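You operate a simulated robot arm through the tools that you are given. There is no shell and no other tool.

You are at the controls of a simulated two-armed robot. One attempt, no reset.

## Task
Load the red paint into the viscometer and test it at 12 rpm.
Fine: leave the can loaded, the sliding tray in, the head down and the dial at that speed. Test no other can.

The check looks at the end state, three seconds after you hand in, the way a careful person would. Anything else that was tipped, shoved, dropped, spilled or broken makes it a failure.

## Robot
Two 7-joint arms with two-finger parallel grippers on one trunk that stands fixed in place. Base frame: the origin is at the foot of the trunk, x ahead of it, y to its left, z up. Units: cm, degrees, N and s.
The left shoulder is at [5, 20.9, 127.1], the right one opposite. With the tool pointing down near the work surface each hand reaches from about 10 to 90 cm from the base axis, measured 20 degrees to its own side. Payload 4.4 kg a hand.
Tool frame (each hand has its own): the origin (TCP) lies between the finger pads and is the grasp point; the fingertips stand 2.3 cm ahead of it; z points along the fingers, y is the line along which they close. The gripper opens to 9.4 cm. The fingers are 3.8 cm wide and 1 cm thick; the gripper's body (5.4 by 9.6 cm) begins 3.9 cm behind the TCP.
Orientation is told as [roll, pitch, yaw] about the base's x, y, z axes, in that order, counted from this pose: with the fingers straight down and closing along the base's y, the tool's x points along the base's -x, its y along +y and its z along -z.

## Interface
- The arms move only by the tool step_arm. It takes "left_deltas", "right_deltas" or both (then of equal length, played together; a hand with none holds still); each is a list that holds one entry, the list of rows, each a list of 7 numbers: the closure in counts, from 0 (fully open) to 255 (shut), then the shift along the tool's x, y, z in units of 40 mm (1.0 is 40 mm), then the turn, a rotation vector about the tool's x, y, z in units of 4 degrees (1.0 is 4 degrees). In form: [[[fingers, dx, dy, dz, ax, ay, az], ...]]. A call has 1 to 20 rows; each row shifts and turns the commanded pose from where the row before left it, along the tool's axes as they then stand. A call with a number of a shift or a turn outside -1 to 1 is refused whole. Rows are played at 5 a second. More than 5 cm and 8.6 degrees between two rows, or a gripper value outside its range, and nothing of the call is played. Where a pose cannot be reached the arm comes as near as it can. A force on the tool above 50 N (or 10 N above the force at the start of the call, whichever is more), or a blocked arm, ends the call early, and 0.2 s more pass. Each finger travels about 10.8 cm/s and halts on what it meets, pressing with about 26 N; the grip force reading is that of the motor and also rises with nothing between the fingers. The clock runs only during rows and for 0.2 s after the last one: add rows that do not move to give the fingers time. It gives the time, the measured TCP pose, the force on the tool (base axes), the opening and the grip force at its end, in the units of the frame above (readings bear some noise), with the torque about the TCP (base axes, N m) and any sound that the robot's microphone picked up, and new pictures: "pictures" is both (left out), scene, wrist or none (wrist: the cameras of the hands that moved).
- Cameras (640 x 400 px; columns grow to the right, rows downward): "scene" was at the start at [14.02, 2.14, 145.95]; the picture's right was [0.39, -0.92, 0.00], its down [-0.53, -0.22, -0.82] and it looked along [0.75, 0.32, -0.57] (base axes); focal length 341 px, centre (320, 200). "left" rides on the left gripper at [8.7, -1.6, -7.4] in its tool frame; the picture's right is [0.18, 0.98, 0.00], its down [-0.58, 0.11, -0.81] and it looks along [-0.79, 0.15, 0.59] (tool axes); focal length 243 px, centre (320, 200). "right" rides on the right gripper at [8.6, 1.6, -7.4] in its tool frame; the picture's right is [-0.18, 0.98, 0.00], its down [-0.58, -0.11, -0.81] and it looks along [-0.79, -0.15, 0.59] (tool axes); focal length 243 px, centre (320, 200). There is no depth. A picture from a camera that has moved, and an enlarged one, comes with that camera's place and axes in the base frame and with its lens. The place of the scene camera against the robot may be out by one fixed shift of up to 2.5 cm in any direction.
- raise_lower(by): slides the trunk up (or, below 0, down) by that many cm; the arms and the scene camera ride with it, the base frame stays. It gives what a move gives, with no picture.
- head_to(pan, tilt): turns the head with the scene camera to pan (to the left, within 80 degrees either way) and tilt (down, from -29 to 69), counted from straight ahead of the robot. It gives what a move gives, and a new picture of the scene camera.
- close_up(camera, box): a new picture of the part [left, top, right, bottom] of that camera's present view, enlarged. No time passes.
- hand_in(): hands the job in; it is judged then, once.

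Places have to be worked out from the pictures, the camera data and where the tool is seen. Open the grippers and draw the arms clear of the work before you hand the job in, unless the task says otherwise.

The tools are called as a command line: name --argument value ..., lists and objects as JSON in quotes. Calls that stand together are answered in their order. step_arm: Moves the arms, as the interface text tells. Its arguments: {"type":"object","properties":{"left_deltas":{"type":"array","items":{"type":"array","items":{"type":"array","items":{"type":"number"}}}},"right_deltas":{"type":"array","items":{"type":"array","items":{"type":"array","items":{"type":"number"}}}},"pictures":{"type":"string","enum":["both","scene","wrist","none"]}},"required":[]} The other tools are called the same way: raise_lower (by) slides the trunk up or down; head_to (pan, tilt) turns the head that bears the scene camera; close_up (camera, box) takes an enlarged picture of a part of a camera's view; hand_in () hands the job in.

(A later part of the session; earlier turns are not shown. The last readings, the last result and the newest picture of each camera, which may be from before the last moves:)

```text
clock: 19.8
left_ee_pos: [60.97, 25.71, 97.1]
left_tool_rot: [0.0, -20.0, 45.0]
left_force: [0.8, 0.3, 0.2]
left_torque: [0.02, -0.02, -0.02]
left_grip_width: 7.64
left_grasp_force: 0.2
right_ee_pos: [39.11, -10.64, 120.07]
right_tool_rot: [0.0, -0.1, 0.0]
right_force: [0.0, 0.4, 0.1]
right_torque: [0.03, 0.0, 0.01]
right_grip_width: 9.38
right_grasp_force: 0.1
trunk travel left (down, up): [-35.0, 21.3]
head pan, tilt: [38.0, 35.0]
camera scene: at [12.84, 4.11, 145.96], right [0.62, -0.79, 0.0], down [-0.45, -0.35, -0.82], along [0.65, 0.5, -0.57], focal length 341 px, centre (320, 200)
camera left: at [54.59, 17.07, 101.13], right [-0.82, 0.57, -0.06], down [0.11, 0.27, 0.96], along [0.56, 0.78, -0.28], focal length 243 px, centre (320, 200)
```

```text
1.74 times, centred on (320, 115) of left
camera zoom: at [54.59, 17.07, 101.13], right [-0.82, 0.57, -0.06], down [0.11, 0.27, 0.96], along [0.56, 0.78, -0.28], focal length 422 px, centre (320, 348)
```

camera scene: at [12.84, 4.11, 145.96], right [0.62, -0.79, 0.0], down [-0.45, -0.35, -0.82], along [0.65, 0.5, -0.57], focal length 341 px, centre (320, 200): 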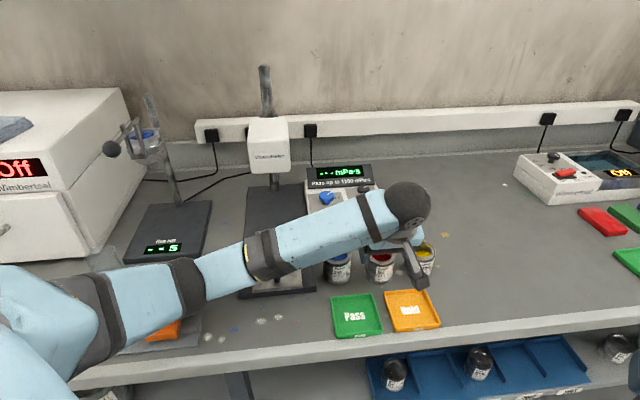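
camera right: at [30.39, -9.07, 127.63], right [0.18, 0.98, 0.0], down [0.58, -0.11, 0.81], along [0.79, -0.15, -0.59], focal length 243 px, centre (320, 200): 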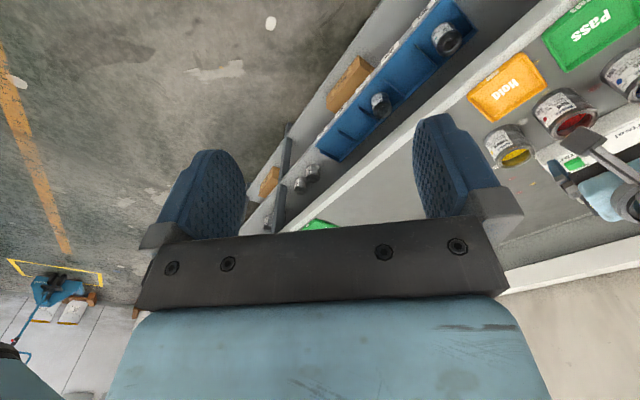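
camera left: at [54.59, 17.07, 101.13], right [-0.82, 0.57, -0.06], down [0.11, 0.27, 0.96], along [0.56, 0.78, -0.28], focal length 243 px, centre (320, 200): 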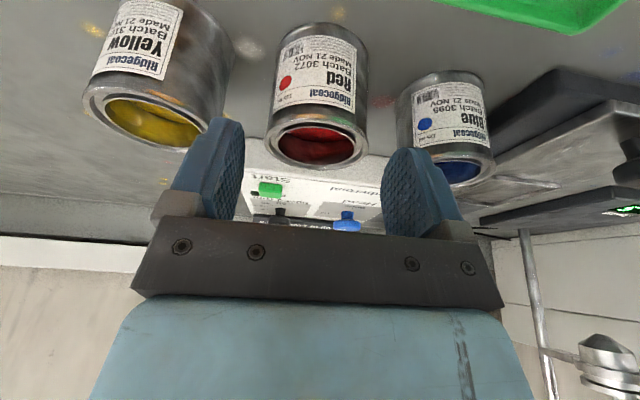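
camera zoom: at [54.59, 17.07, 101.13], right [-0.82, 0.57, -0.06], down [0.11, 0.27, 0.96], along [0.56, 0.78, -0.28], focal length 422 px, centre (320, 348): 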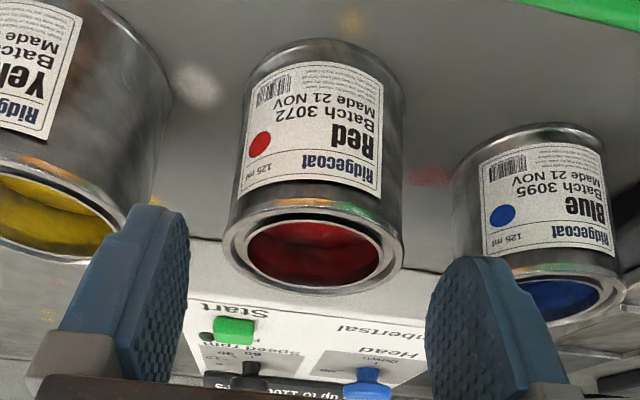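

The can is centred between the fingers within about 2 mm. I go down the rest of the way.

step_arm --left_deltas '[[[48, -0.012, -0.01, 0.34, 0, 0, 0], [48, -0.012, -0.01, 0.34, 0, 0, 0], [48, -0.012, -0.01, 0.34, 0, 0, 0], [48, -0.012, 0, 0.34, 0, 0, 0], [48, 0, 0, 0, 0, 0, 0]]]' --pictures "both"

close_up --camera "left" --box '[160, 0, 480, 230]'

close_up --camera "scene" --box '[300, 150, 480, 300]'

```text
clock: 21.0
left_ee_pos: [62.43, 26.97, 92.24]
left_tool_rot: [0.1, -20.1, 45.1]
left_force: [0.6, 0.9, 0.2]
left_torque: [-0.02, -0.02, 0.01]
left_grip_width: 7.66
left_grasp_force: 0.1
right_ee_pos: [39.06, -10.82, 120.2]
right_tool_rot: [0.1, -0.2, 0.0]
right_force: [0.9, 0.5, 0.0]
right_torque: [0.02, 0.0, -0.02]
right_grip_width: 9.39
right_grasp_force: 0.0
trunk travel left (down, up): [-35.0, 21.3]
head pan, tilt: [38.0, 35.0]
camera scene: at [12.74, 3.88, 146.03], right [0.62, -0.79, 0.0], down [-0.45, -0.35, -0.82], along [0.65, 0.51, -0.57], focal length 341 px, centre (320, 200)
camera left: at [56.1, 18.26, 96.27], right [-0.82, 0.57, -0.06], down [0.11, 0.27, 0.96], along [0.56, 0.78, -0.28], focal length 243 px, centre (320, 200)
```

scene: 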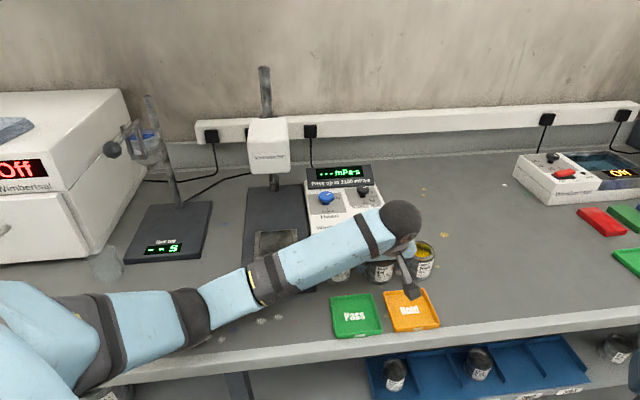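
left: 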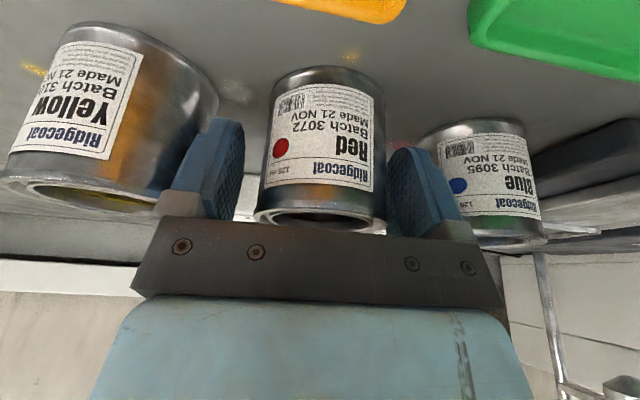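

```text
1.74 times, centred on (320, 115) of left
camera zoom: at [56.1, 18.26, 96.27], right [-0.82, 0.57, -0.06], down [0.11, 0.27, 0.96], along [0.56, 0.78, -0.28], focal length 422 px, centre (320, 348)
```

zoom: 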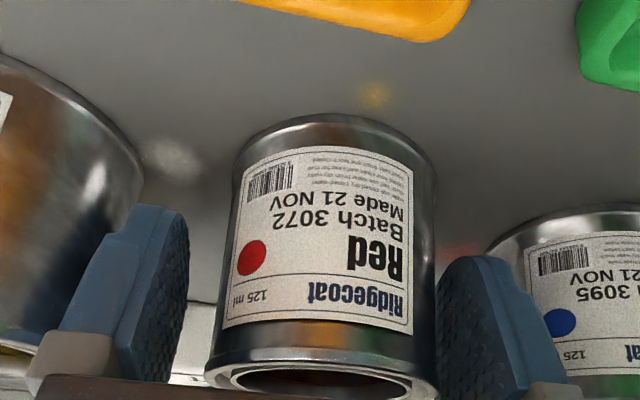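

```text
2.67 times, centred on (390, 225) of scene
camera zoom: at [12.74, 3.88, 146.03], right [0.62, -0.79, 0.0], down [-0.45, -0.35, -0.82], along [0.65, 0.51, -0.57], focal length 908 px, centre (133, 133)
```

zoom: 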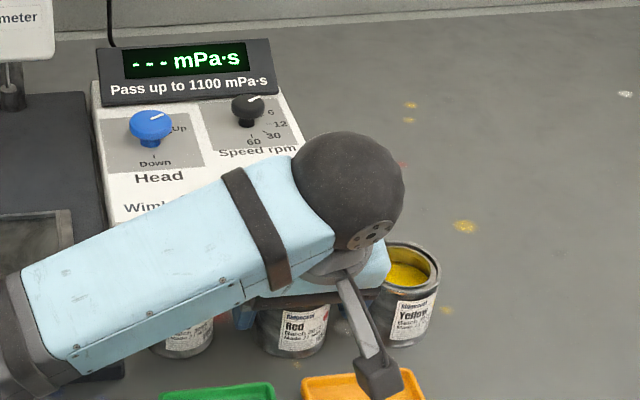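

The fingers straddle the red can, clear of the blue and yellow cans. I close in small steps.

step_arm --left_deltas '[[[70, 0, 0, 0, 0, 0, 0], [85, 0, 0, 0, 0, 0, 0], [100, 0, 0, 0, 0, 0, 0], [140, 0, 0, 0, 0, 0, 0], [200, 0, 0, 0, 0, 0, 0], [200, 0, 0, 0, 0, 0, 0]]]' --pictures "wrist"

```text
clock: 22.4
left_ee_pos: [62.27, 26.85, 92.24]
left_tool_rot: [0.0, -20.2, 45.0]
left_force: [3.9, 3.1, 12.1]
left_torque: [0.22, -0.05, -0.08]
left_grip_width: 5.9
left_grasp_force: 25.6
right_ee_pos: [38.95, -10.93, 120.08]
right_tool_rot: [0.2, -0.1, 0.0]
right_force: [-0.4, 1.2, -0.3]
right_torque: [0.01, -0.01, 0.02]
right_grip_width: 9.42
right_grasp_force: 0.1
trunk travel left (down, up): [-35.0, 21.3]
head pan, tilt: [38.0, 35.0]
camera left: at [56.0, 18.16, 96.23], right [-0.82, 0.57, -0.06], down [0.11, 0.27, 0.96], along [0.56, 0.78, -0.28], focal length 243 px, centre (320, 200)
```

left: 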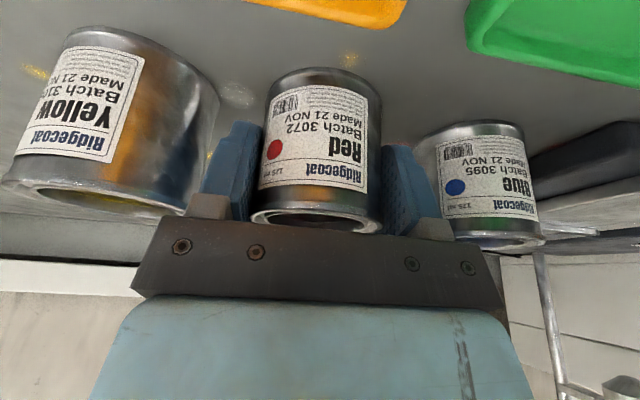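

The red can is gripped (5.9 cm). I lift it straight up by 10 cm, enough to clear the blue can.

step_arm --left_deltas '[[[220, -0.0428, 0, -0.1175, 0, 0, 0], [220, -0.0855, 0, -0.235, 0, 0, 0], [220, -0.0855, 0, -0.235, 0, 0, 0], [220, -0.0855, 0, -0.235, 0, 0, 0], [220, -0.0855, 0, -0.235, 0, 0, 0], [220, -0.0855, 0, -0.235, 0, 0, 0], [220, -0.0855, 0, -0.235, 0, 0, 0], [220, -0.0855, 0, -0.235, 0, 0, 0], [220, -0.0855, 0, -0.235, 0, 0, 0], [220, -0.0855, 0, -0.235, 0, 0, 0], [220, -0.0428, 0, -0.1175, 0, 0, 0], [220, 0, 0, 0, 0, 0, 0]]]' --pictures "both"

```text
clock: 25.0
left_ee_pos: [62.47, 26.95, 101.95]
left_tool_rot: [-0.1, -20.0, 45.1]
left_force: [-0.3, -0.4, -1.9]
left_torque: [-0.01, -0.01, 0.01]
left_grip_width: 5.9
left_grasp_force: 25.7
right_ee_pos: [39.19, -10.62, 120.05]
right_tool_rot: [0.0, 0.1, 0.1]
right_force: [0.0, 0.5, -0.9]
right_torque: [0.01, -0.02, 0.03]
right_grip_width: 9.4
right_grasp_force: 0.0
trunk travel left (down, up): [-35.0, 21.3]
head pan, tilt: [38.0, 35.0]
camera scene: at [12.88, 4.13, 145.95], right [0.62, -0.79, 0.0], down [-0.45, -0.35, -0.82], along [0.65, 0.5, -0.57], focal length 341 px, centre (320, 200)
camera left: at [56.07, 18.35, 106.07], right [-0.82, 0.57, -0.06], down [0.11, 0.27, 0.96], along [0.56, 0.78, -0.28], focal length 243 px, centre (320, 200)
```

scene: 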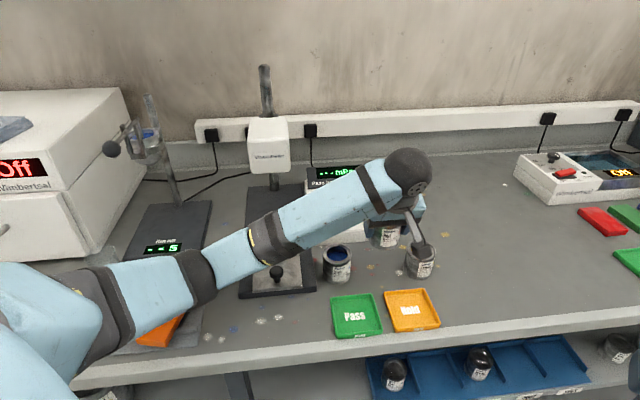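
left: 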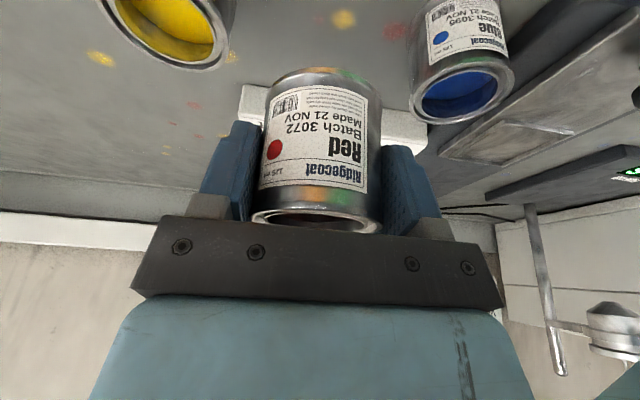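

The can is upright and held firmly. I carry it level over to the pulled-out tray, staying at z about 102.

step_arm --left_deltas '[[[220, -0.08, 0.2, 0.029, 0, 0, 0], [220, -0.156, 0.398, 0.057, 0, 0, 0], [220, -0.156, 0.398, 0.057, 0, 0, 0], [220, -0.156, 0.398, 0.057, 0, 0, 0], [220, -0.156, 0.398, 0.057, 0, 0, 0], [220, -0.156, 0.398, 0.057, 0, 0, 0], [220, -0.156, 0.398, 0.057, 0, 0, 0], [220, -0.156, 0.398, 0.057, 0, 0, 0], [220, -0.156, 0.398, 0.057, 0, 0, 0], [220, -0.156, 0.398, 0.057, 0, 0, 0], [220, -0.156, 0.398, 0.057, 0, 0, 0], [220, -0.156, 0.398, 0.057, 0, 0, 0], [220, -0.156, 0.398, 0.057, 0, 0, 0], [220, -0.156, 0.398, 0.057, 0, 0, 0], [220, -0.08, 0.2, 0.029, 0, 0, 0], [220, 0, 0, 0, 0, 0, 0]]]' --pictures "both"

close_up --camera "left" --box '[160, 0, 480, 230]'

close_up --camera "scene" --box '[200, 110, 380, 310]'

```text
clock: 28.4
left_ee_pos: [53.17, 48.88, 102.37]
left_tool_rot: [0.3, -20.4, 45.0]
left_force: [-0.9, 0.3, -2.3]
left_torque: [-0.01, -0.01, 0.01]
left_grip_width: 5.9
left_grasp_force: 25.7
right_ee_pos: [39.0, -11.41, 120.08]
right_tool_rot: [0.5, -0.1, -0.1]
right_force: [0.6, -0.2, 0.4]
right_torque: [-0.02, -0.02, 0.03]
right_grip_width: 9.41
right_grasp_force: 0.1
trunk travel left (down, up): [-35.0, 21.3]
head pan, tilt: [38.0, 35.0]
camera scene: at [12.58, 3.19, 146.04], right [0.62, -0.79, 0.0], down [-0.45, -0.35, -0.82], along [0.65, 0.51, -0.57], focal length 341 px, centre (320, 200)
camera left: at [46.78, 40.11, 106.39], right [-0.82, 0.57, -0.06], down [0.11, 0.26, 0.96], along [0.56, 0.78, -0.28], focal length 243 px, centre (320, 200)
```

scene: 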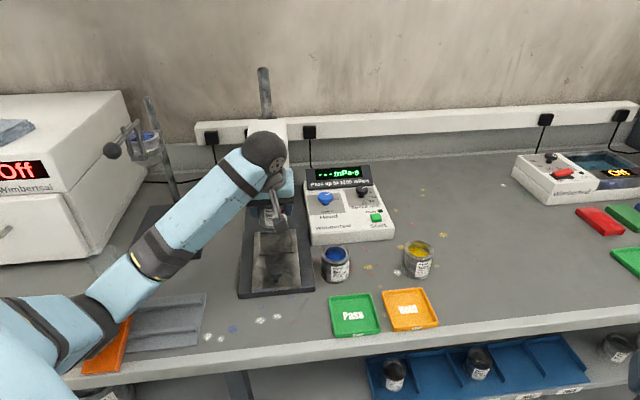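
left: 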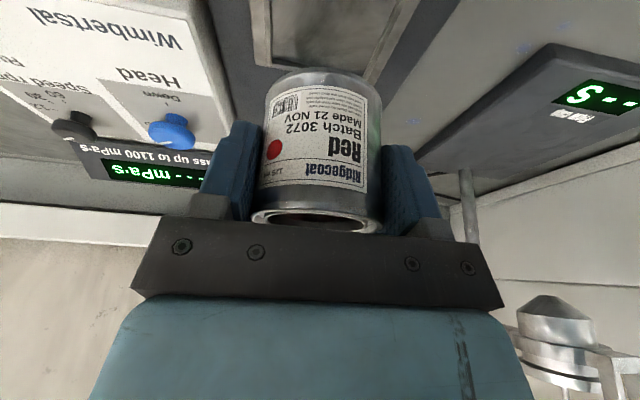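

```text
1.74 times, centred on (320, 115) of left
camera zoom: at [46.78, 40.11, 106.39], right [-0.82, 0.57, -0.06], down [0.11, 0.26, 0.96], along [0.56, 0.78, -0.28], focal length 422 px, centre (320, 348)
```

zoom: 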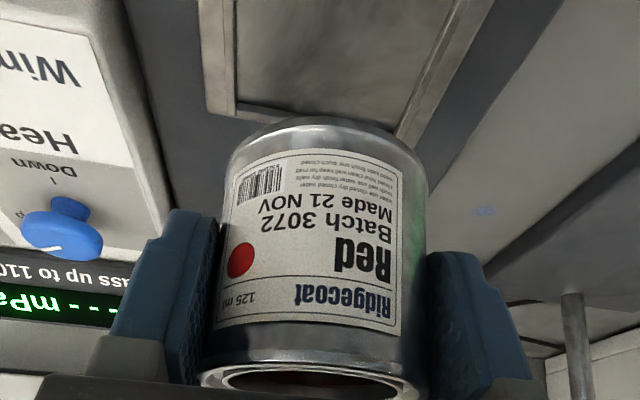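

```text
2.00 times, centred on (290, 210) of scene
camera zoom: at [12.58, 3.19, 146.04], right [0.62, -0.79, 0.0], down [-0.45, -0.35, -0.82], along [0.65, 0.51, -0.57], focal length 681 px, centre (380, 180)
```

zoom: 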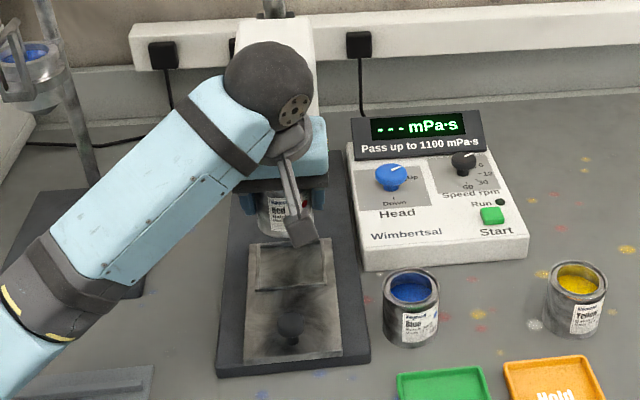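

The scene camera has shifted and the orange slab at lower left seems to have moved, so my elbow may be touching it. I stop and look before moving anything.

close_up --camera "scene" --box '[0, 220, 260, 400]'

head_to --pan 60 --tilt 50

```text
2.22 times, centred on (130, 310) of scene
camera zoom: at [12.58, 3.19, 146.04], right [0.62, -0.79, 0.0], down [-0.45, -0.35, -0.82], along [0.65, 0.51, -0.57], focal length 757 px, centre (742, -44)
```

zoom: 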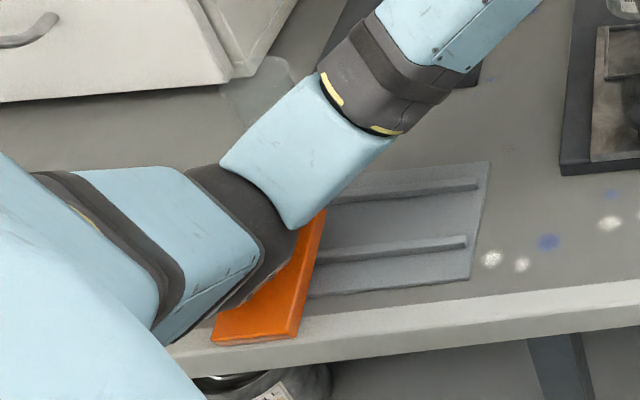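

```text
clock: 29.2
left_ee_pos: [53.0, 48.94, 102.52]
left_tool_rot: [0.2, -20.5, 45.1]
left_force: [0.4, 0.0, -1.3]
left_torque: [-0.04, 0.0, -0.02]
left_grip_width: 5.91
left_grasp_force: 25.8
right_ee_pos: [38.81, -11.41, 120.09]
right_tool_rot: [0.4, -0.3, 0.0]
right_force: [-0.2, -0.2, -0.1]
right_torque: [0.0, 0.02, -0.03]
right_grip_width: 9.39
right_grasp_force: 0.1
trunk travel left (down, up): [-35.0, 21.3]
head pan, tilt: [60.0, 50.0]
camera scene: at [9.38, 4.51, 143.88], right [0.87, -0.5, 0.0], down [-0.38, -0.66, -0.65], along [0.32, 0.56, -0.76], focal length 341 px, centre (320, 200)
```

scene: 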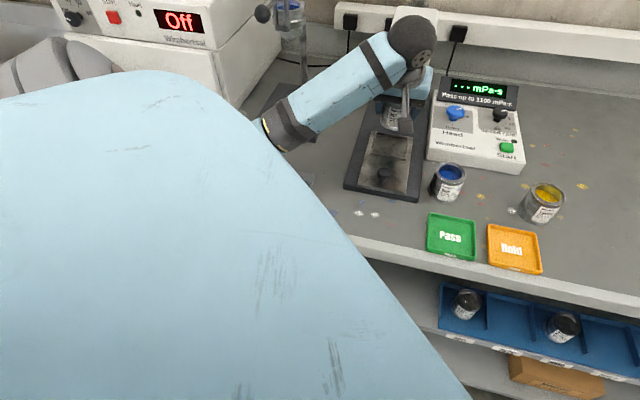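

The left elbow dipped onto the bench and pushed the orange slab. Raising the trunk lifts the elbow straight off, so I raise a little first and check.

raise_lower --by 4

head_to --pan 45 --tilt 40

close_up --camera "scene" --box '[0, 200, 260, 400]'

```text
clock: 30.1
left_ee_pos: [53.51, 49.53, 105.81]
left_tool_rot: [0.0, -19.9, 45.1]
left_force: [0.5, 1.6, -2.3]
left_torque: [-0.07, 0.02, 0.01]
left_grip_width: 5.9
left_grasp_force: 26.2
right_ee_pos: [39.3, -10.57, 123.99]
right_tool_rot: [-0.2, 0.1, 0.0]
right_force: [0.7, -0.4, -0.7]
right_torque: [-0.02, 0.04, 0.02]
right_grip_width: 9.38
right_grasp_force: 0.1
trunk travel left (down, up): [-39.0, 17.3]
head pan, tilt: [60.0, 50.0]
```

```text
clock: 30.8
left_ee_pos: [53.25, 49.34, 105.85]
left_tool_rot: [0.0, -19.9, 45.2]
left_force: [-0.5, 0.3, -1.3]
left_torque: [-0.01, 0.02, -0.02]
left_grip_width: 5.89
left_grasp_force: 26.1
right_ee_pos: [39.06, -10.74, 124.12]
right_tool_rot: [0.0, 0.0, 0.0]
right_force: [0.5, 0.5, 0.7]
right_torque: [0.0, -0.01, 0.03]
right_grip_width: 9.4
right_grasp_force: 0.1
trunk travel left (down, up): [-39.0, 17.3]
head pan, tilt: [45.0, 40.0]
camera scene: at [11.91, 4.69, 149.2], right [0.71, -0.71, 0.0], down [-0.45, -0.45, -0.77], along [0.54, 0.54, -0.64], focal length 341 px, centre (320, 200)
```

scene: 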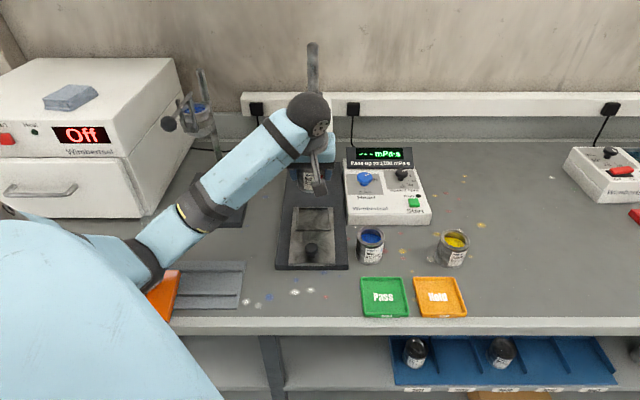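

```text
2.00 times, centred on (130, 300) of scene
camera zoom: at [11.91, 4.69, 149.2], right [0.71, -0.71, 0.0], down [-0.45, -0.45, -0.77], along [0.54, 0.54, -0.64], focal length 681 px, centre (700, 0)
```

zoom: 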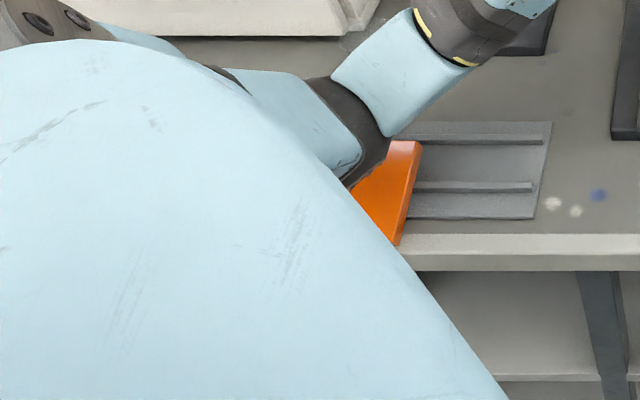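

The elbow is free again and the hand came back to its commanded place. I raise the trunk further while bringing the hand back down, to keep the elbow high.

raise_lower --by 4

step_arm --left_deltas '[[[220, 0.0855, 0, 0.235, 0, 0, 0], [220, 0.0855, 0, 0.235, 0, 0, 0], [220, 0.0855, 0, 0.235, 0, 0, 0], [220, 0.0855, 0, 0.235, 0, 0, 0], [220, 0, 0, 0, 0, 0, 0]]]' --pictures "scene"

close_up --camera "scene" --box '[0, 200, 260, 400]'

```text
clock: 31.7
left_ee_pos: [53.47, 49.42, 109.91]
left_tool_rot: [0.1, -20.0, 45.2]
left_force: [0.2, 0.4, -2.1]
left_torque: [0.0, -0.01, -0.04]
left_grip_width: 5.92
left_grasp_force: 26.2
right_ee_pos: [39.26, -10.62, 128.03]
right_tool_rot: [0.0, 0.0, 0.0]
right_force: [0.0, -0.1, -0.1]
right_torque: [0.0, 0.02, 0.03]
right_grip_width: 9.42
right_grasp_force: 0.0
trunk travel left (down, up): [-43.0, 13.3]
head pan, tilt: [45.0, 40.0]
```

```text
clock: 32.9
left_ee_pos: [53.17, 49.49, 106.05]
left_tool_rot: [0.0, -19.9, 45.1]
left_force: [-0.3, 0.1, -2.4]
left_torque: [-0.02, 0.04, 0.0]
left_grip_width: 5.91
left_grasp_force: 25.9
right_ee_pos: [39.17, -10.6, 128.12]
right_tool_rot: [0.0, -0.1, 0.0]
right_force: [0.1, -0.2, 0.5]
right_torque: [0.01, -0.02, 0.01]
right_grip_width: 9.42
right_grasp_force: 0.0
trunk travel left (down, up): [-43.0, 13.3]
head pan, tilt: [45.0, 40.0]
camera scene: at [11.94, 4.72, 153.2], right [0.71, -0.71, 0.0], down [-0.45, -0.45, -0.77], along [0.54, 0.54, -0.64], focal length 341 px, centre (320, 200)
```

scene: 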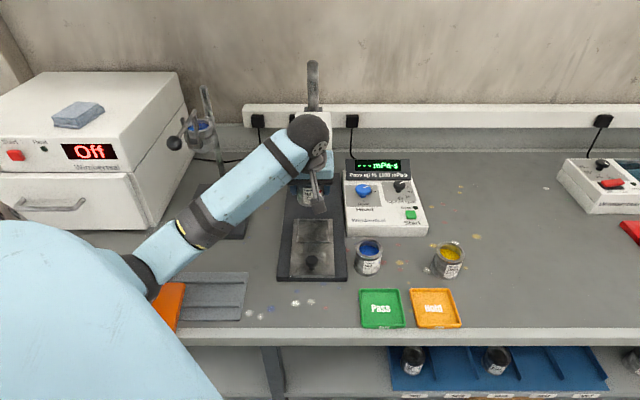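

```text
2.00 times, centred on (130, 300) of scene
camera zoom: at [11.94, 4.72, 153.2], right [0.71, -0.71, 0.0], down [-0.45, -0.45, -0.77], along [0.54, 0.54, -0.64], focal length 681 px, centre (700, 0)
```

zoom: 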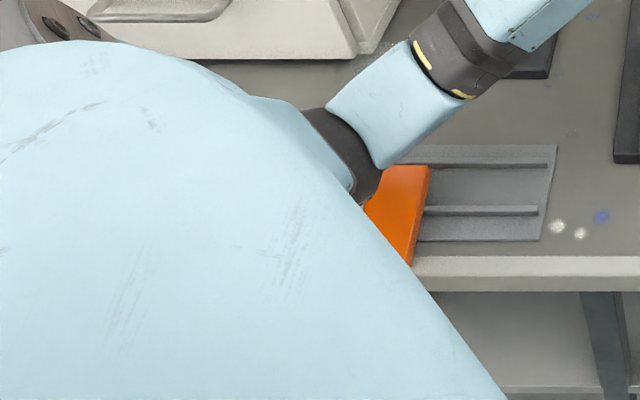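

Elbow height keeps growing and the slab is not being pushed further. I repeat the raise so the elbow stays well clear for the lowering.

raise_lower --by 4

step_arm --left_deltas '[[[220, 0.0855, 0, 0.235, 0, 0, 0], [220, 0.0855, 0, 0.235, 0, 0, 0], [220, 0.0855, 0, 0.235, 0, 0, 0], [220, 0.0855, 0, 0.235, 0, 0, 0], [220, 0, 0, 0, 0, 0, 0]]]' --pictures "none"

raise_lower --by 4

step_arm --left_deltas '[[[220, 0.0855, 0, 0.235, 0, 0, 0], [220, 0.0855, 0, 0.235, 0, 0, 0], [220, 0.0855, 0, 0.235, 0, 0, 0], [220, 0.0855, 0, 0.235, 0, 0, 0], [220, 0, 0, 0, 0, 0, 0]]]' --pictures "both"

close_up --camera "scene" --box '[0, 200, 260, 400]'

```text
clock: 33.7
left_ee_pos: [53.22, 49.47, 109.85]
left_tool_rot: [0.0, -20.1, 45.2]
left_force: [0.3, 0.0, -1.9]
left_torque: [0.01, 0.03, 0.01]
left_grip_width: 5.9
left_grasp_force: 26.3
right_ee_pos: [39.17, -10.59, 132.2]
right_tool_rot: [0.0, 0.0, 0.0]
right_force: [-0.2, 0.5, 1.3]
right_torque: [-0.01, 0.03, -0.03]
right_grip_width: 9.39
right_grasp_force: 0.1
trunk travel left (down, up): [-47.0, 9.3]
head pan, tilt: [45.0, 40.0]
```

```text
clock: 34.9
left_ee_pos: [53.14, 49.38, 105.79]
left_tool_rot: [0.1, -19.9, 45.0]
left_force: [-1.2, -0.6, -1.7]
left_torque: [-0.01, 0.0, 0.02]
left_grip_width: 5.88
left_grasp_force: 26.5
right_ee_pos: [39.14, -10.73, 132.05]
right_tool_rot: [0.0, -0.1, 0.1]
right_force: [0.0, -0.6, 0.6]
right_torque: [0.0, -0.02, 0.0]
right_grip_width: 9.41
right_grasp_force: 0.0
trunk travel left (down, up): [-47.0, 9.3]
head pan, tilt: [45.0, 40.0]
```

```text
clock: 35.7
left_ee_pos: [53.28, 49.53, 109.81]
left_tool_rot: [0.0, -20.0, 45.0]
left_force: [-0.5, -0.3, -1.8]
left_torque: [0.02, 0.01, -0.01]
left_grip_width: 5.85
left_grasp_force: 25.5
right_ee_pos: [39.19, -10.52, 136.06]
right_tool_rot: [0.0, 0.0, 0.1]
right_force: [0.1, -0.1, 0.1]
right_torque: [-0.05, 0.02, -0.01]
right_grip_width: 9.38
right_grasp_force: 0.1
trunk travel left (down, up): [-51.0, 5.3]
head pan, tilt: [45.0, 40.0]
```

```text
clock: 36.9
left_ee_pos: [53.35, 49.44, 105.78]
left_tool_rot: [-0.1, -19.9, 45.1]
left_force: [1.1, -0.6, -1.5]
left_torque: [0.02, -0.01, -0.02]
left_grip_width: 5.88
left_grasp_force: 26.1
right_ee_pos: [39.2, -10.68, 136.0]
right_tool_rot: [-0.1, 0.1, 0.0]
right_force: [0.2, -0.3, 0.2]
right_torque: [0.04, 0.0, -0.03]
right_grip_width: 9.4
right_grasp_force: 0.0
trunk travel left (down, up): [-51.0, 5.3]
head pan, tilt: [45.0, 40.0]
camera scene: at [11.94, 4.72, 161.2], right [0.71, -0.71, 0.0], down [-0.45, -0.45, -0.77], along [0.54, 0.54, -0.64], focal length 341 px, centre (320, 200)
camera left: at [46.99, 40.74, 109.9], right [-0.82, 0.57, -0.06], down [0.11, 0.27, 0.96], along [0.56, 0.78, -0.28], focal length 243 px, centre (320, 200)
```

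scene: 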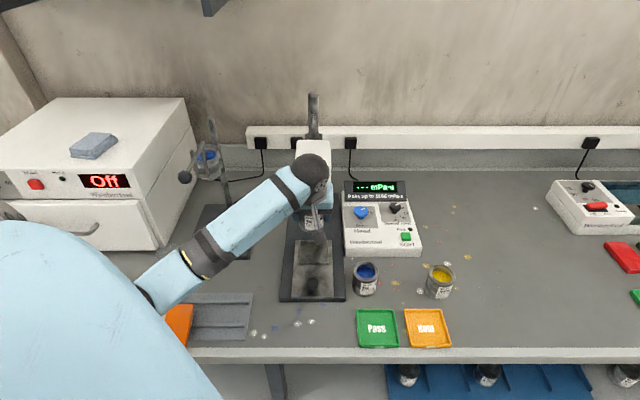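
left: 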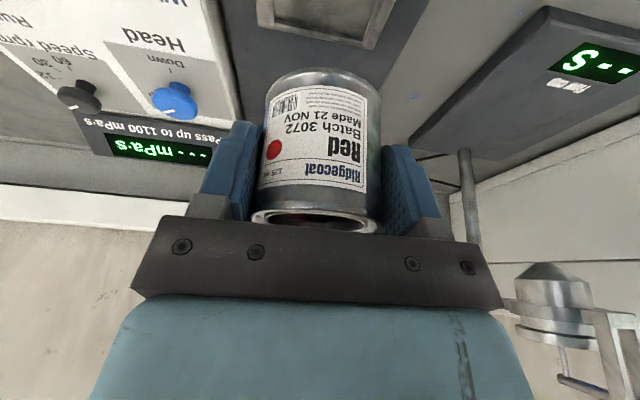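

```text
2.00 times, centred on (130, 300) of scene
camera zoom: at [11.94, 4.72, 161.2], right [0.71, -0.71, 0.0], down [-0.45, -0.45, -0.77], along [0.54, 0.54, -0.64], focal length 681 px, centre (700, 0)
```

zoom: 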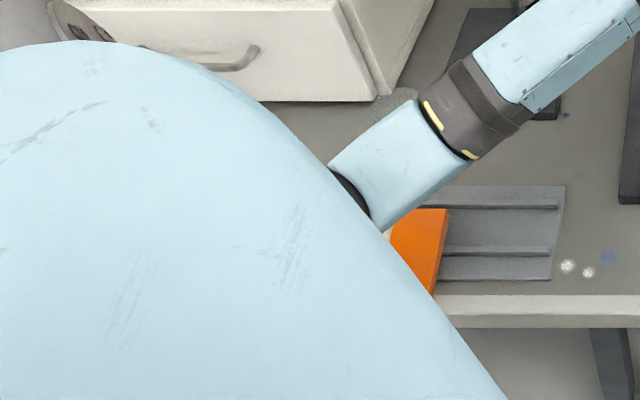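

The elbow is now far above the bench. I lower the can to just above the recess and check alignment.

step_arm --left_deltas '[[[220, 0.0855, 0, 0.235, 0, 0, 0], [220, 0.0855, 0, 0.235, 0, 0, 0], [220, 0.0855, 0, 0.235, 0, 0, 0], [220, 0.0855, 0, 0.235, 0, 0, 0], [220, 0.0855, 0, 0.235, 0, 0, 0], [220, 0.0855, 0, 0.235, 0, 0, 0], [220, 0.0855, 0, 0.235, 0, 0, 0], [220, 0, 0, 0, 0, 0, 0]]]' --pictures "both"

close_up --camera "left" --box '[200, 0, 440, 150]'

close_up --camera "scene" --box '[250, 170, 400, 310]'

```text
clock: 38.7
left_ee_pos: [53.17, 49.47, 98.82]
left_tool_rot: [0.0, -20.0, 45.0]
left_force: [-0.6, -0.2, -1.8]
left_torque: [-0.01, 0.02, -0.02]
left_grip_width: 5.88
left_grasp_force: 25.9
right_ee_pos: [39.21, -10.69, 136.11]
right_tool_rot: [0.0, 0.0, -0.1]
right_force: [0.7, -0.3, -0.6]
right_torque: [-0.01, 0.01, -0.02]
right_grip_width: 9.41
right_grasp_force: 0.2
trunk travel left (down, up): [-51.0, 5.3]
head pan, tilt: [45.0, 40.0]
camera scene: at [11.95, 4.73, 161.2], right [0.71, -0.71, 0.0], down [-0.45, -0.45, -0.77], along [0.54, 0.54, -0.64], focal length 341 px, centre (320, 200)
camera left: at [46.85, 40.76, 102.75], right [-0.82, 0.57, -0.06], down [0.11, 0.27, 0.96], along [0.56, 0.78, -0.28], focal length 243 px, centre (320, 200)
```

scene: 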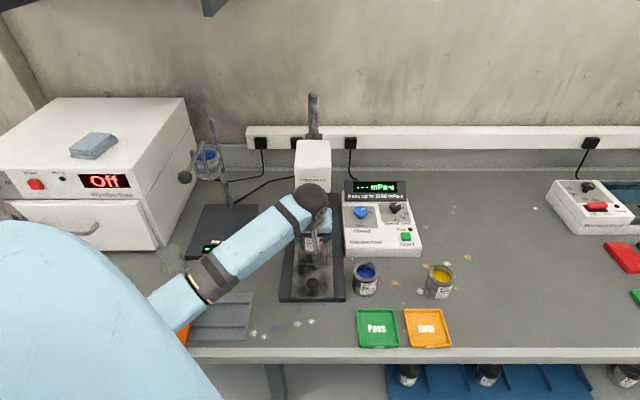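
left: 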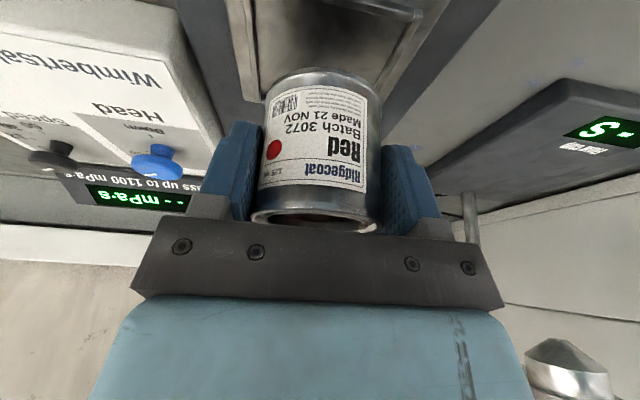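

```text
2.67 times, centred on (320, 75) of left
camera zoom: at [46.85, 40.76, 102.75], right [-0.82, 0.57, -0.06], down [0.11, 0.27, 0.96], along [0.56, 0.78, -0.28], focal length 647 px, centre (320, 533)
```

zoom: 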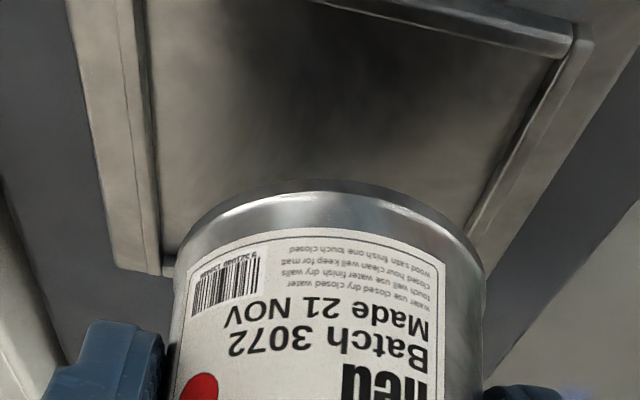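

```text
2.86 times, centred on (325, 240) of scene
camera zoom: at [11.95, 4.73, 161.2], right [0.71, -0.71, 0.0], down [-0.45, -0.45, -0.77], along [0.54, 0.54, -0.64], focal length 973 px, centre (306, 86)
```

zoom: 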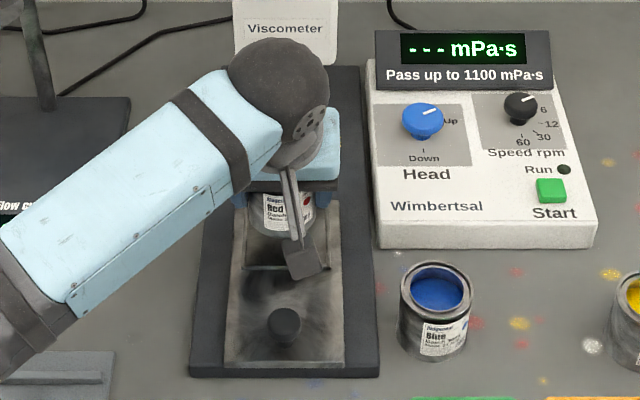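

The can's bottom centre is near (53.3, 49.5, 93.8) and the recess centre about 0.6 cm further in. I shift in by that, lower 1.5 cm and look again.

step_arm --left_deltas '[[[220, -0.141, -0.02, 0.051, 0, 0, 0], [220, 0.0641, 0, 0.176, 0, 0, 0], [220, 0.0641, 0, 0.176, 0, 0, 0], [220, 0, 0, 0, 0, 0, 0]]]' --pictures "both"

close_up --camera "left" --box '[200, 0, 440, 150]'

close_up --camera "scene" --box '[270, 180, 370, 310]'

```text
clock: 39.7
left_ee_pos: [53.74, 49.8, 97.26]
left_tool_rot: [-0.1, -20.0, 45.1]
left_force: [-0.2, -0.3, -1.1]
left_torque: [0.01, 0.0, 0.02]
left_grip_width: 5.85
left_grasp_force: 26.1
right_ee_pos: [39.16, -10.65, 136.1]
right_tool_rot: [-0.1, -0.1, 0.0]
right_force: [0.1, -0.2, 0.4]
right_torque: [0.02, -0.06, 0.0]
right_grip_width: 9.42
right_grasp_force: 0.0
trunk travel left (down, up): [-51.0, 5.3]
head pan, tilt: [45.0, 40.0]
camera scene: at [11.95, 4.73, 161.2], right [0.71, -0.71, 0.0], down [-0.45, -0.45, -0.77], along [0.54, 0.54, -0.64], focal length 341 px, centre (320, 200)
camera left: at [47.44, 41.08, 101.32], right [-0.82, 0.57, -0.06], down [0.11, 0.27, 0.96], along [0.56, 0.78, -0.29], focal length 243 px, centre (320, 200)
```

scene: 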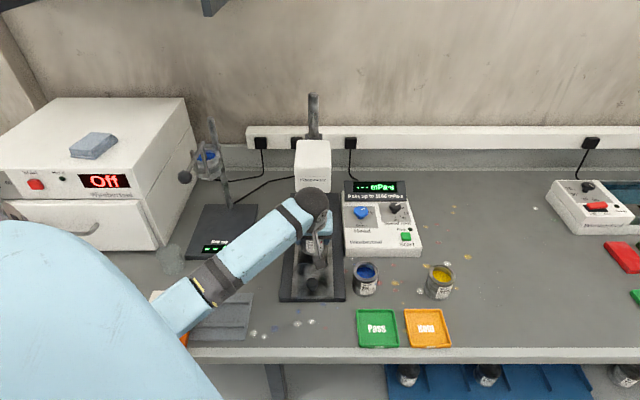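
left: 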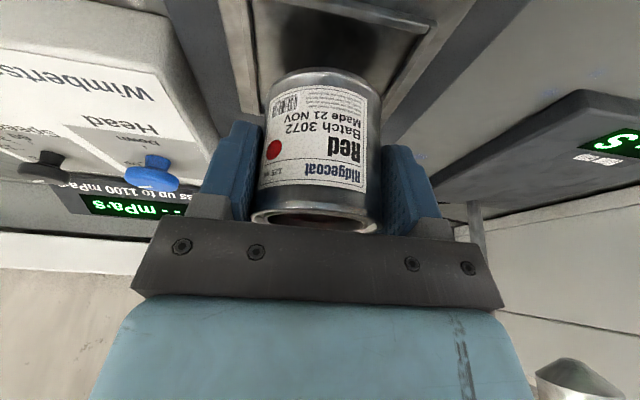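

```text
2.67 times, centred on (320, 75) of left
camera zoom: at [47.44, 41.08, 101.32], right [-0.82, 0.57, -0.06], down [0.11, 0.27, 0.96], along [0.56, 0.78, -0.29], focal length 647 px, centre (320, 533)
```

zoom: 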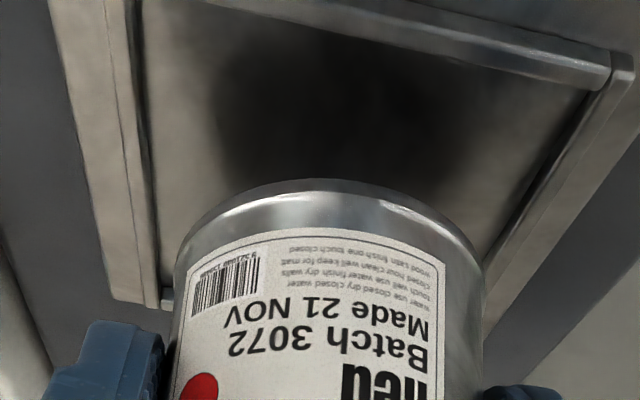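

```text
3.08 times, centred on (320, 245) of scene
camera zoom: at [11.95, 4.73, 161.2], right [0.71, -0.71, 0.0], down [-0.45, -0.45, -0.77], along [0.54, 0.54, -0.64], focal length 1048 px, centre (320, 62)
```

zoom: 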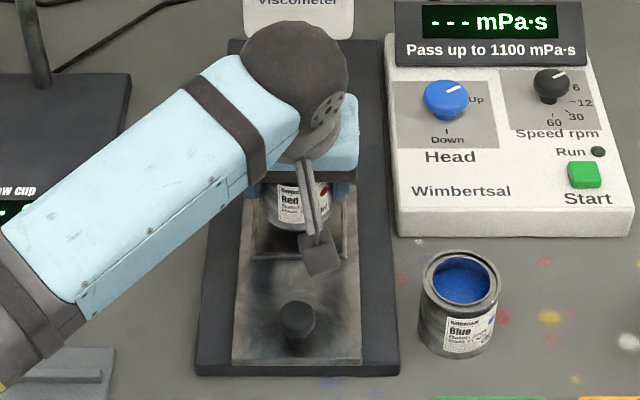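

The can bottom is at about (53.9, 49.8) and the recess centre the same to within 2 mm. I lower the last 1.2 cm gently and read the force.

step_arm --left_deltas '[[[220, 0.0342, 0, 0.094, 0, 0, 0], [220, 0.0257, 0, 0.0705, 0, 0, 0], [220, 0.017, 0, 0.047, 0, 0, 0], [220, 0.017, 0, 0.047, 0, 0, 0], [220, 0, 0, 0, 0, 0, 0]]]' --pictures "wrist"

close_up --camera "left" --box '[200, 0, 440, 150]'

```text
clock: 40.9
left_ee_pos: [53.73, 49.73, 96.27]
left_tool_rot: [0.0, -20.0, 45.1]
left_force: [0.9, 0.3, -1.9]
left_torque: [0.0, -0.01, -0.01]
left_grip_width: 5.87
left_grasp_force: 26.3
right_ee_pos: [39.11, -10.62, 135.98]
right_tool_rot: [0.0, -0.1, 0.0]
right_force: [-0.7, 0.2, -0.3]
right_torque: [-0.03, 0.0, 0.02]
right_grip_width: 9.36
right_grasp_force: 0.2
trunk travel left (down, up): [-51.0, 5.3]
head pan, tilt: [45.0, 40.0]
camera left: at [47.39, 41.03, 100.3], right [-0.82, 0.57, -0.06], down [0.11, 0.27, 0.96], along [0.56, 0.78, -0.28], focal length 243 px, centre (320, 200)
```

left: 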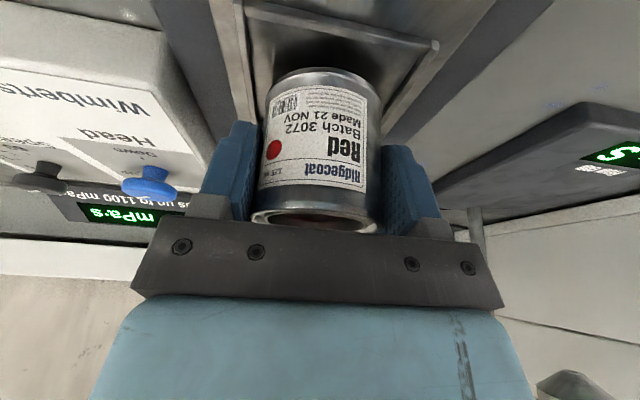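

```text
2.67 times, centred on (320, 75) of left
camera zoom: at [47.39, 41.03, 100.3], right [-0.82, 0.57, -0.06], down [0.11, 0.27, 0.96], along [0.56, 0.78, -0.28], focal length 647 px, centre (320, 533)
```

zoom: 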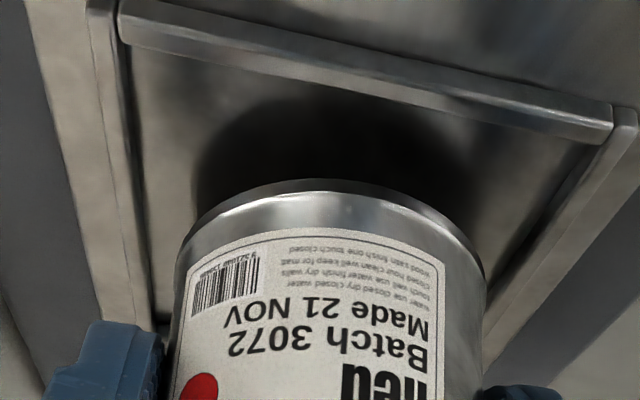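

No contact yet. I continue down in 2 mm steps.

step_arm --left_deltas '[[[220, -0.018, -0.01, 0.06, 0, 0, 0], [220, 0.017, 0, 0.047, 0, 0, 0], [220, 0.017, 0, 0.047, 0, 0, 0], [220, 0, 0, 0, 0, 0, 0]]]' --pictures "wrist"

close_up --camera "left" --box '[200, 0, 440, 150]'

```text
clock: 41.9
left_ee_pos: [54.0, 49.86, 95.8]
left_tool_rot: [-0.1, -20.2, 45.1]
left_force: [1.2, -0.1, 9.6]
left_torque: [0.27, -0.29, -0.06]
left_grip_width: 5.87
left_grasp_force: 25.5
right_ee_pos: [39.09, -10.75, 136.05]
right_tool_rot: [-0.1, 0.0, 0.0]
right_force: [-0.2, -0.6, 0.1]
right_torque: [0.02, 0.0, 0.03]
right_grip_width: 9.4
right_grasp_force: 0.1
trunk travel left (down, up): [-51.0, 5.3]
head pan, tilt: [45.0, 40.0]
camera left: at [47.52, 41.13, 99.82], right [-0.82, 0.57, -0.06], down [0.11, 0.27, 0.96], along [0.56, 0.78, -0.28], focal length 243 px, centre (320, 200)
```

left: 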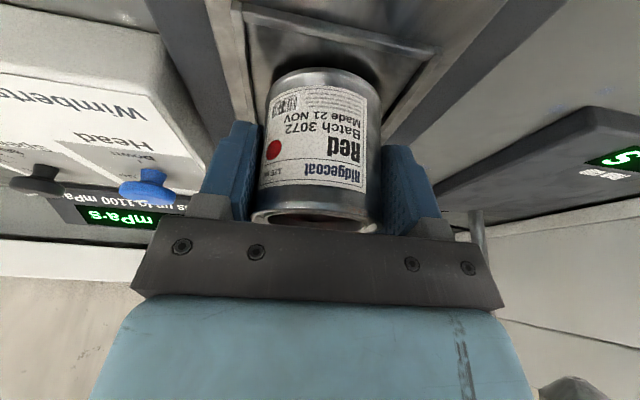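

```text
2.67 times, centred on (320, 75) of left
camera zoom: at [47.52, 41.13, 99.82], right [-0.82, 0.57, -0.06], down [0.11, 0.27, 0.96], along [0.56, 0.78, -0.28], focal length 647 px, centre (320, 533)
```

zoom: 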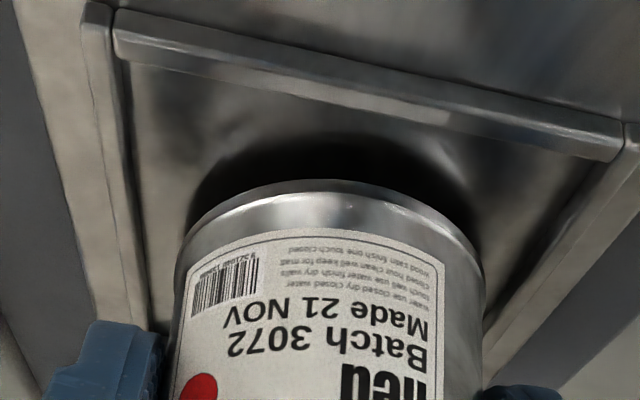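

Contact at TCP z 95.8, but the torque puts it at the can's far edge, so it may be touching the back rail. I lift slightly, draw back 0.5 cm and lower again, to compare the contact height.

step_arm --left_deltas '[[[220, -0.0342, 0, -0.094, 0, 0, 0], [220, 0.117, 0, -0.043, 0, 0, 0], [220, 0.017, 0, 0.047, 0, 0, 0], [220, 0, 0, 0, 0, 0, 0]]]' --pictures "none"

step_arm --left_deltas '[[[220, 0.0128, 0, 0.0353, 0, 0, 0], [220, 0, 0, 0, 0, 0, 0]]]' --pictures "wrist"

close_up --camera "left" --box '[200, 0, 440, 150]'

```text
clock: 42.9
left_ee_pos: [53.6, 49.69, 95.92]
left_tool_rot: [0.0, -20.0, 45.1]
left_force: [0.4, 0.6, -3.0]
left_torque: [0.0, 0.0, 0.0]
left_grip_width: 5.88
left_grasp_force: 25.9
right_ee_pos: [39.2, -10.68, 136.09]
right_tool_rot: [0.0, 0.0, 0.0]
right_force: [1.2, 0.4, 0.5]
right_torque: [0.02, 0.0, 0.0]
right_grip_width: 9.42
right_grasp_force: 0.1
trunk travel left (down, up): [-51.0, 5.3]
head pan, tilt: [45.0, 40.0]
```

```text
clock: 43.5
left_ee_pos: [53.52, 49.49, 95.75]
left_tool_rot: [0.0, -20.0, 45.0]
left_force: [0.2, 0.2, -1.1]
left_torque: [-0.02, 0.0, -0.01]
left_grip_width: 5.89
left_grasp_force: 26.0
right_ee_pos: [39.11, -10.76, 136.03]
right_tool_rot: [0.0, 0.0, -0.1]
right_force: [-0.4, -0.1, 0.5]
right_torque: [0.02, 0.02, 0.01]
right_grip_width: 9.39
right_grasp_force: 0.0
trunk travel left (down, up): [-51.0, 5.3]
head pan, tilt: [45.0, 40.0]
camera left: at [47.25, 40.82, 99.76], right [-0.82, 0.57, -0.06], down [0.11, 0.27, 0.96], along [0.56, 0.78, -0.28], focal length 243 px, centre (320, 200)
```

left: 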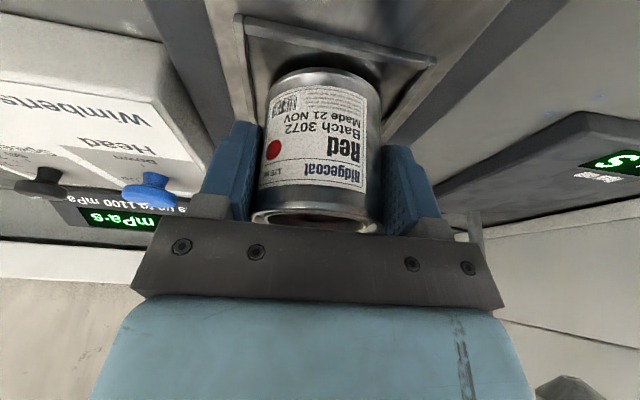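

```text
2.67 times, centred on (320, 75) of left
camera zoom: at [47.25, 40.82, 99.76], right [-0.82, 0.57, -0.06], down [0.11, 0.27, 0.96], along [0.56, 0.78, -0.28], focal length 647 px, centre (320, 533)
```

zoom: 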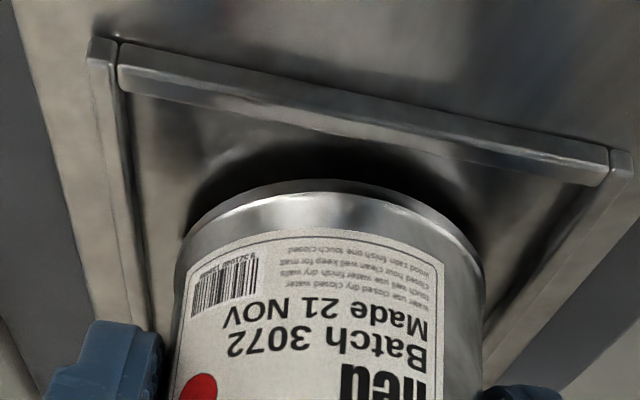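

No contact yet at this spot. I keep lowering in 1.5 mm steps.

step_arm --left_deltas '[[[220, 0.0128, 0, 0.0353, 0, 0, 0], [220, 0, 0, 0, 0, 0, 0]]]' --pictures "none"

step_arm --left_deltas '[[[220, 0.0128, 0, 0.0353, 0, 0, 0], [220, 0, 0, 0, 0, 0, 0]]]' --pictures "none"

```text
clock: 44.1
left_ee_pos: [53.58, 49.47, 95.52]
left_tool_rot: [0.0, -19.9, 45.1]
left_force: [-0.4, 0.1, -1.7]
left_torque: [0.0, -0.03, -0.03]
left_grip_width: 5.83
left_grasp_force: 25.9
right_ee_pos: [39.27, -10.56, 136.13]
right_tool_rot: [0.0, 0.0, -0.1]
right_force: [-0.6, 0.8, -0.3]
right_torque: [0.04, 0.01, 0.0]
right_grip_width: 9.41
right_grasp_force: 0.2
trunk travel left (down, up): [-51.0, 5.3]
head pan, tilt: [45.0, 40.0]
```

```text
clock: 44.7
left_ee_pos: [53.49, 49.6, 95.42]
left_tool_rot: [0.0, -20.0, 45.0]
left_force: [0.4, 0.8, -0.5]
left_torque: [0.03, 0.01, 0.01]
left_grip_width: 5.87
left_grasp_force: 25.7
right_ee_pos: [39.11, -10.57, 136.19]
right_tool_rot: [0.0, 0.0, 0.0]
right_force: [0.1, 0.0, -0.7]
right_torque: [0.0, 0.0, 0.03]
right_grip_width: 9.4
right_grasp_force: 0.1
trunk travel left (down, up): [-51.0, 5.3]
head pan, tilt: [45.0, 40.0]
```

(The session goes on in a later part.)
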